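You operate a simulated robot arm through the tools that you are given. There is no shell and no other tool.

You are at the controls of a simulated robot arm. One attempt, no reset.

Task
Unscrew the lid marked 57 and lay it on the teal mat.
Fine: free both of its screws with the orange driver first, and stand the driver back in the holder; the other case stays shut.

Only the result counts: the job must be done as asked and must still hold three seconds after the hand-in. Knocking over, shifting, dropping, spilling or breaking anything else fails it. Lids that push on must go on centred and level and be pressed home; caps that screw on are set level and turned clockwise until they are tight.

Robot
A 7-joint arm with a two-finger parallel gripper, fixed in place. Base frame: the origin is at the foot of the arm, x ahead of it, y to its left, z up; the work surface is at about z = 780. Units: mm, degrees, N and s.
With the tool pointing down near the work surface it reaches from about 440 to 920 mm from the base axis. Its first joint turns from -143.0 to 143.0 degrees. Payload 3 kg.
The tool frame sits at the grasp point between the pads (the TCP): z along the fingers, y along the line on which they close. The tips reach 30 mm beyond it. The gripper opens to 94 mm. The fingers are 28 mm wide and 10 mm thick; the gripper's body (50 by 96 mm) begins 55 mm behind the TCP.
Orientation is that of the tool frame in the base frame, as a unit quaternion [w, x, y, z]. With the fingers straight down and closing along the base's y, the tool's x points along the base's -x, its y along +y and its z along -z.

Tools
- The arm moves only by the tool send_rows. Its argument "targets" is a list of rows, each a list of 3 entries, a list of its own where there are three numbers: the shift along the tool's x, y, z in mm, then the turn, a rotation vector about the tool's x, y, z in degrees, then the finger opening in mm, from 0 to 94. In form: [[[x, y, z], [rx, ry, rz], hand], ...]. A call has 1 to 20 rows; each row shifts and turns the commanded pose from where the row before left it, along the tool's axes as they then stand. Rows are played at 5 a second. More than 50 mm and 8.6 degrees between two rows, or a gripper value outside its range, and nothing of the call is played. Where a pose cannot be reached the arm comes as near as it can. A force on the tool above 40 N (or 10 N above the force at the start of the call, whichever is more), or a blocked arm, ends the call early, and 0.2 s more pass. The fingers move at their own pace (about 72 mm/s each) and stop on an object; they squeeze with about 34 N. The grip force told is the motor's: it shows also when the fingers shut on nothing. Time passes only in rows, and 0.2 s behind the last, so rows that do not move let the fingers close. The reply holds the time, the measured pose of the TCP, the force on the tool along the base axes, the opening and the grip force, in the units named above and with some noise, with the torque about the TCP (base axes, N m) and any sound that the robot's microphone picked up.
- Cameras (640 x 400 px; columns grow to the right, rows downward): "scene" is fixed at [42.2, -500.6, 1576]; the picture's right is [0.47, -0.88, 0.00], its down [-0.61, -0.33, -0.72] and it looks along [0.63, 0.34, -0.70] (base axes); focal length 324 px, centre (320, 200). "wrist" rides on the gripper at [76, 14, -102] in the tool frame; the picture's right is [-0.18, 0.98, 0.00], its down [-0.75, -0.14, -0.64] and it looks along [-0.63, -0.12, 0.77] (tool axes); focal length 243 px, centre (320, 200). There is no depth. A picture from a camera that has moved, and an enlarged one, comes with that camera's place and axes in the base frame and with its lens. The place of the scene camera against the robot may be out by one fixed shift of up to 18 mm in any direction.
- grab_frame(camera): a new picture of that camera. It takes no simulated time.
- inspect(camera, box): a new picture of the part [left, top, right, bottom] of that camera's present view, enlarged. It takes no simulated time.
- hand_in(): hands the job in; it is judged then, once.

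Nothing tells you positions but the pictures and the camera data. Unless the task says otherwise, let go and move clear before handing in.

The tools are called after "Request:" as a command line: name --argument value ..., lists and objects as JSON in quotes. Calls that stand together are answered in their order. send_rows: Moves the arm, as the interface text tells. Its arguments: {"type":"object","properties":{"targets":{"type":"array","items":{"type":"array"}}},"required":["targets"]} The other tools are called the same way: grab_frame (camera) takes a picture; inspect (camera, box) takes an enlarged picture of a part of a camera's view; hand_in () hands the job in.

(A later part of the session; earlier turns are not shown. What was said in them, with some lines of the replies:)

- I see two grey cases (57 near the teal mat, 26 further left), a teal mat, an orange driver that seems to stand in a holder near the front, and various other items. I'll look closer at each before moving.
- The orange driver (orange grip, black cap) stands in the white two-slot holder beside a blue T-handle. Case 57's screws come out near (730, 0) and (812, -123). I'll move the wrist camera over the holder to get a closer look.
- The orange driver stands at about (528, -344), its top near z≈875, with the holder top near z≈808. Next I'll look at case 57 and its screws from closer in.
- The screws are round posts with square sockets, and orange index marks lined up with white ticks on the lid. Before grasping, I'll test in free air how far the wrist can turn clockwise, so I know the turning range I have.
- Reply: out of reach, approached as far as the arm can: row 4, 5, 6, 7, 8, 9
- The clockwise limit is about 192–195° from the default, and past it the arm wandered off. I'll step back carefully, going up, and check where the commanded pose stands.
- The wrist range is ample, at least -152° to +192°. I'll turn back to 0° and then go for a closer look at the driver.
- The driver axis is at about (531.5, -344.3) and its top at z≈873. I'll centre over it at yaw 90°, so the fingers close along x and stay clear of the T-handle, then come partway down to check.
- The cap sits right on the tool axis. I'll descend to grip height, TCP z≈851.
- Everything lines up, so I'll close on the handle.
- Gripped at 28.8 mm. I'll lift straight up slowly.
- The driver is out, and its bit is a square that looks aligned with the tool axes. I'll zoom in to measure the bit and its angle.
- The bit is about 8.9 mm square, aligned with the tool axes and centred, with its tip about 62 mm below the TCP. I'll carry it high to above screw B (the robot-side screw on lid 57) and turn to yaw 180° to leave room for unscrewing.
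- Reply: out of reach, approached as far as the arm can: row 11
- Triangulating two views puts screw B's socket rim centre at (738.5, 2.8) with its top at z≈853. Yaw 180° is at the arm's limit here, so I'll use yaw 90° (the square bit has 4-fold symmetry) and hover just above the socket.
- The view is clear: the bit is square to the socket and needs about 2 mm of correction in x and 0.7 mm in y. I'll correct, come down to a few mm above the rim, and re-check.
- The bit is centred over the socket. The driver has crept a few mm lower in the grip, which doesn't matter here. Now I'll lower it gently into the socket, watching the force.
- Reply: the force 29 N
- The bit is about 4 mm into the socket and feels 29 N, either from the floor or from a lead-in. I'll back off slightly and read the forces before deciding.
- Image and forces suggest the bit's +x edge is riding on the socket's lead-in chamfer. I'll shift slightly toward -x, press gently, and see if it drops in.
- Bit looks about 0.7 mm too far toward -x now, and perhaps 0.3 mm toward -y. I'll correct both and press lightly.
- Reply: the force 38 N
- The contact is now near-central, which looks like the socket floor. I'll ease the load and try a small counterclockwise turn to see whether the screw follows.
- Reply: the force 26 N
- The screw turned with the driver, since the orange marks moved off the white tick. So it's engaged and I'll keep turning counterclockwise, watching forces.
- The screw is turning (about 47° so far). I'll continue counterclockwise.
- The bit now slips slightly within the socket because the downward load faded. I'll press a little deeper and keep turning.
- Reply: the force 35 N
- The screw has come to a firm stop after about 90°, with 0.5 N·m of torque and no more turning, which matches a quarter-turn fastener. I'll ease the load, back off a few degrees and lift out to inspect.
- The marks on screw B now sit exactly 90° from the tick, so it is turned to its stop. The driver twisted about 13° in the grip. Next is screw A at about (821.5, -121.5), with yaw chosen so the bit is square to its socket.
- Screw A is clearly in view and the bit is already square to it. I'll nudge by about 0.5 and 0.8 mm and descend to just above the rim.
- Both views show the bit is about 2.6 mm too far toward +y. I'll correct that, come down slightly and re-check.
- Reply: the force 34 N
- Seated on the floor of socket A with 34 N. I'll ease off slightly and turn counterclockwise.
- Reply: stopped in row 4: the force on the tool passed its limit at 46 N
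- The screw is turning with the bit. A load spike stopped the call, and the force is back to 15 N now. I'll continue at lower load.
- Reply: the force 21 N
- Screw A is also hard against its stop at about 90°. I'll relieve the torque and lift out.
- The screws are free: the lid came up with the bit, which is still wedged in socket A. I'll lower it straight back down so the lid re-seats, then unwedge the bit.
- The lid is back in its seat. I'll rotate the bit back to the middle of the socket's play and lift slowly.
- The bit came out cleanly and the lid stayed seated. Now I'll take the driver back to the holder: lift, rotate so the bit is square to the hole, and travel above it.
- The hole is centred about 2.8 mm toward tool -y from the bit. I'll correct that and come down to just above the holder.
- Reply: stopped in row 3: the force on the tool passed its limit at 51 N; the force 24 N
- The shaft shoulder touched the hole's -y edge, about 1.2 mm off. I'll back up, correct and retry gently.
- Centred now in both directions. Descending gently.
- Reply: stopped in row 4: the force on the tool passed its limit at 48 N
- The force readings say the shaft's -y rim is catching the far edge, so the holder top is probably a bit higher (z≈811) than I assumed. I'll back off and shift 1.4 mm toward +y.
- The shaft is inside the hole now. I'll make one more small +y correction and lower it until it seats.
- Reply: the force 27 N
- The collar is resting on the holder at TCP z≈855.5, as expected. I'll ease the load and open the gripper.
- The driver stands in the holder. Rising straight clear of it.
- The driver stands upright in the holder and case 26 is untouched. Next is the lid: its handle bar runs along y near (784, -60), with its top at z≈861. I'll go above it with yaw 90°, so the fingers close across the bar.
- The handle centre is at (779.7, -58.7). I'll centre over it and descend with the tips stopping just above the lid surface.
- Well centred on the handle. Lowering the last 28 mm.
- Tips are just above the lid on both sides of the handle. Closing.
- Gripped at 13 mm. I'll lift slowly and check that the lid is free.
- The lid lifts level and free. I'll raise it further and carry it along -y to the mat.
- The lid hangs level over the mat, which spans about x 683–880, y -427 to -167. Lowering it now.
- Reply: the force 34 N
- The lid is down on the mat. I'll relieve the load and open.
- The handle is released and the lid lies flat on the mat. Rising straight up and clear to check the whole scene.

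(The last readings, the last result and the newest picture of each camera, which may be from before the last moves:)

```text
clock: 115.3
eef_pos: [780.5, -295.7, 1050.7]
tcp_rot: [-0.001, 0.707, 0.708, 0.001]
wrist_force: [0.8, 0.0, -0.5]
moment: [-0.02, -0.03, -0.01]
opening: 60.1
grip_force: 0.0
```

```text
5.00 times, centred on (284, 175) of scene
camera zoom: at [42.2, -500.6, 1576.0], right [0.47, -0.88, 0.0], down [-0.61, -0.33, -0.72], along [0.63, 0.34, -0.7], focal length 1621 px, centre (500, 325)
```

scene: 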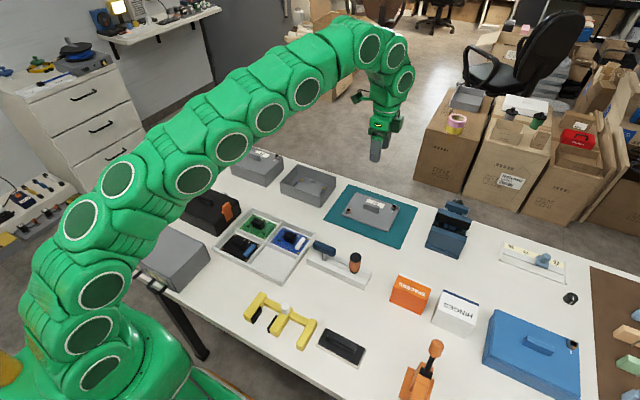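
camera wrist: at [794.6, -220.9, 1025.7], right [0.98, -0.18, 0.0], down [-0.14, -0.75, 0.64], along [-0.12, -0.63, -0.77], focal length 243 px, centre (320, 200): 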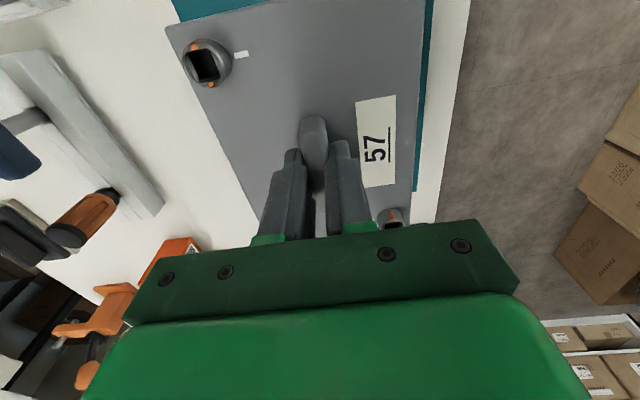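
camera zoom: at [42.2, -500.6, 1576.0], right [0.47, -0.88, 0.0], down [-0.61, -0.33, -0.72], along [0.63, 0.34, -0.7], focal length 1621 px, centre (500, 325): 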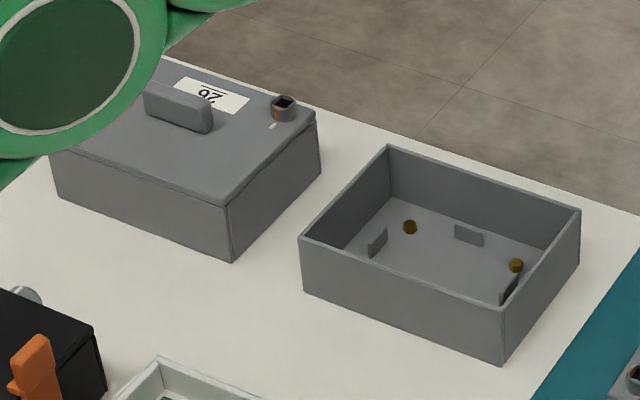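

Request:
inspect --camera "scene" --box '[336, 188, 408, 233]'

Request:
grab_frame --camera "wrist"

```text
8.89 times, centred on (372, 210) of scene
camera zoom: at [42.2, -500.6, 1576.0], right [0.47, -0.88, 0.0], down [-0.61, -0.33, -0.72], along [0.63, 0.34, -0.7], focal length 2882 px, centre (-142, 107)
```

zoom: 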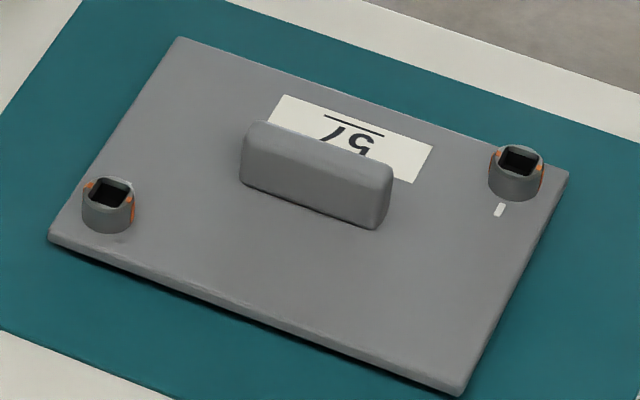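

```text
taken
camera wrist: at [794.5, -218.1, 1153.2], right [0.98, -0.18, 0.0], down [-0.14, -0.75, 0.64], along [-0.12, -0.63, -0.77], focal length 243 px, centre (320, 200)
```

wrist: 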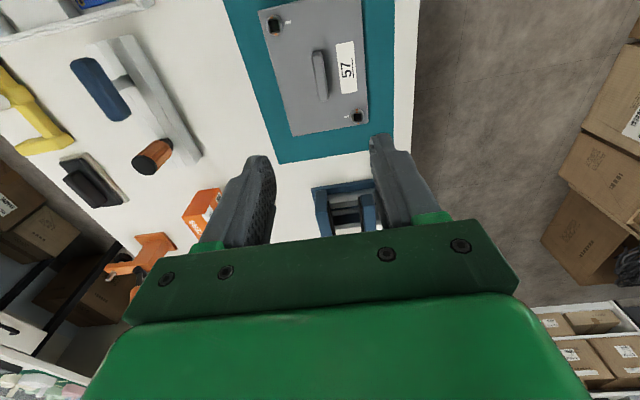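

Lid 57 lies flat inside the teal mat with both screws turned to their stops. The orange driver stands upright in the holder, case 26 is still shut, and the base of case 57 hasn't moved. The arm is clear, so I'm handing in.

Request:
hand_in

```text
The job is handed in.
```

The job is handed in. The checker gave no verdict, so I'm going by the last pictures:

- **Lid 57:** it lies flat near the middle of the teal mat. I turned both of its screws counterclockwise with the orange driver, about 90° each, until they hit a hard stop. The lid then lifted off freely.
- **Driver:** it stands upright in its hole in the white holder. Getting it back in took three tries, because the shaft touched the edge of the hole on the first two. The holder doesn't look shifted.
- **Other case:** case 26 is still shut, and I didn't touch it.
- **Rest of the table:** the base of case 57 is where it was, and nothing else looks knocked or moved.

While I was withdrawing the driver from the second screw, the bit jammed and lifted one corner of the lid. I lowered the lid back into its seat and freed the bit before going on.
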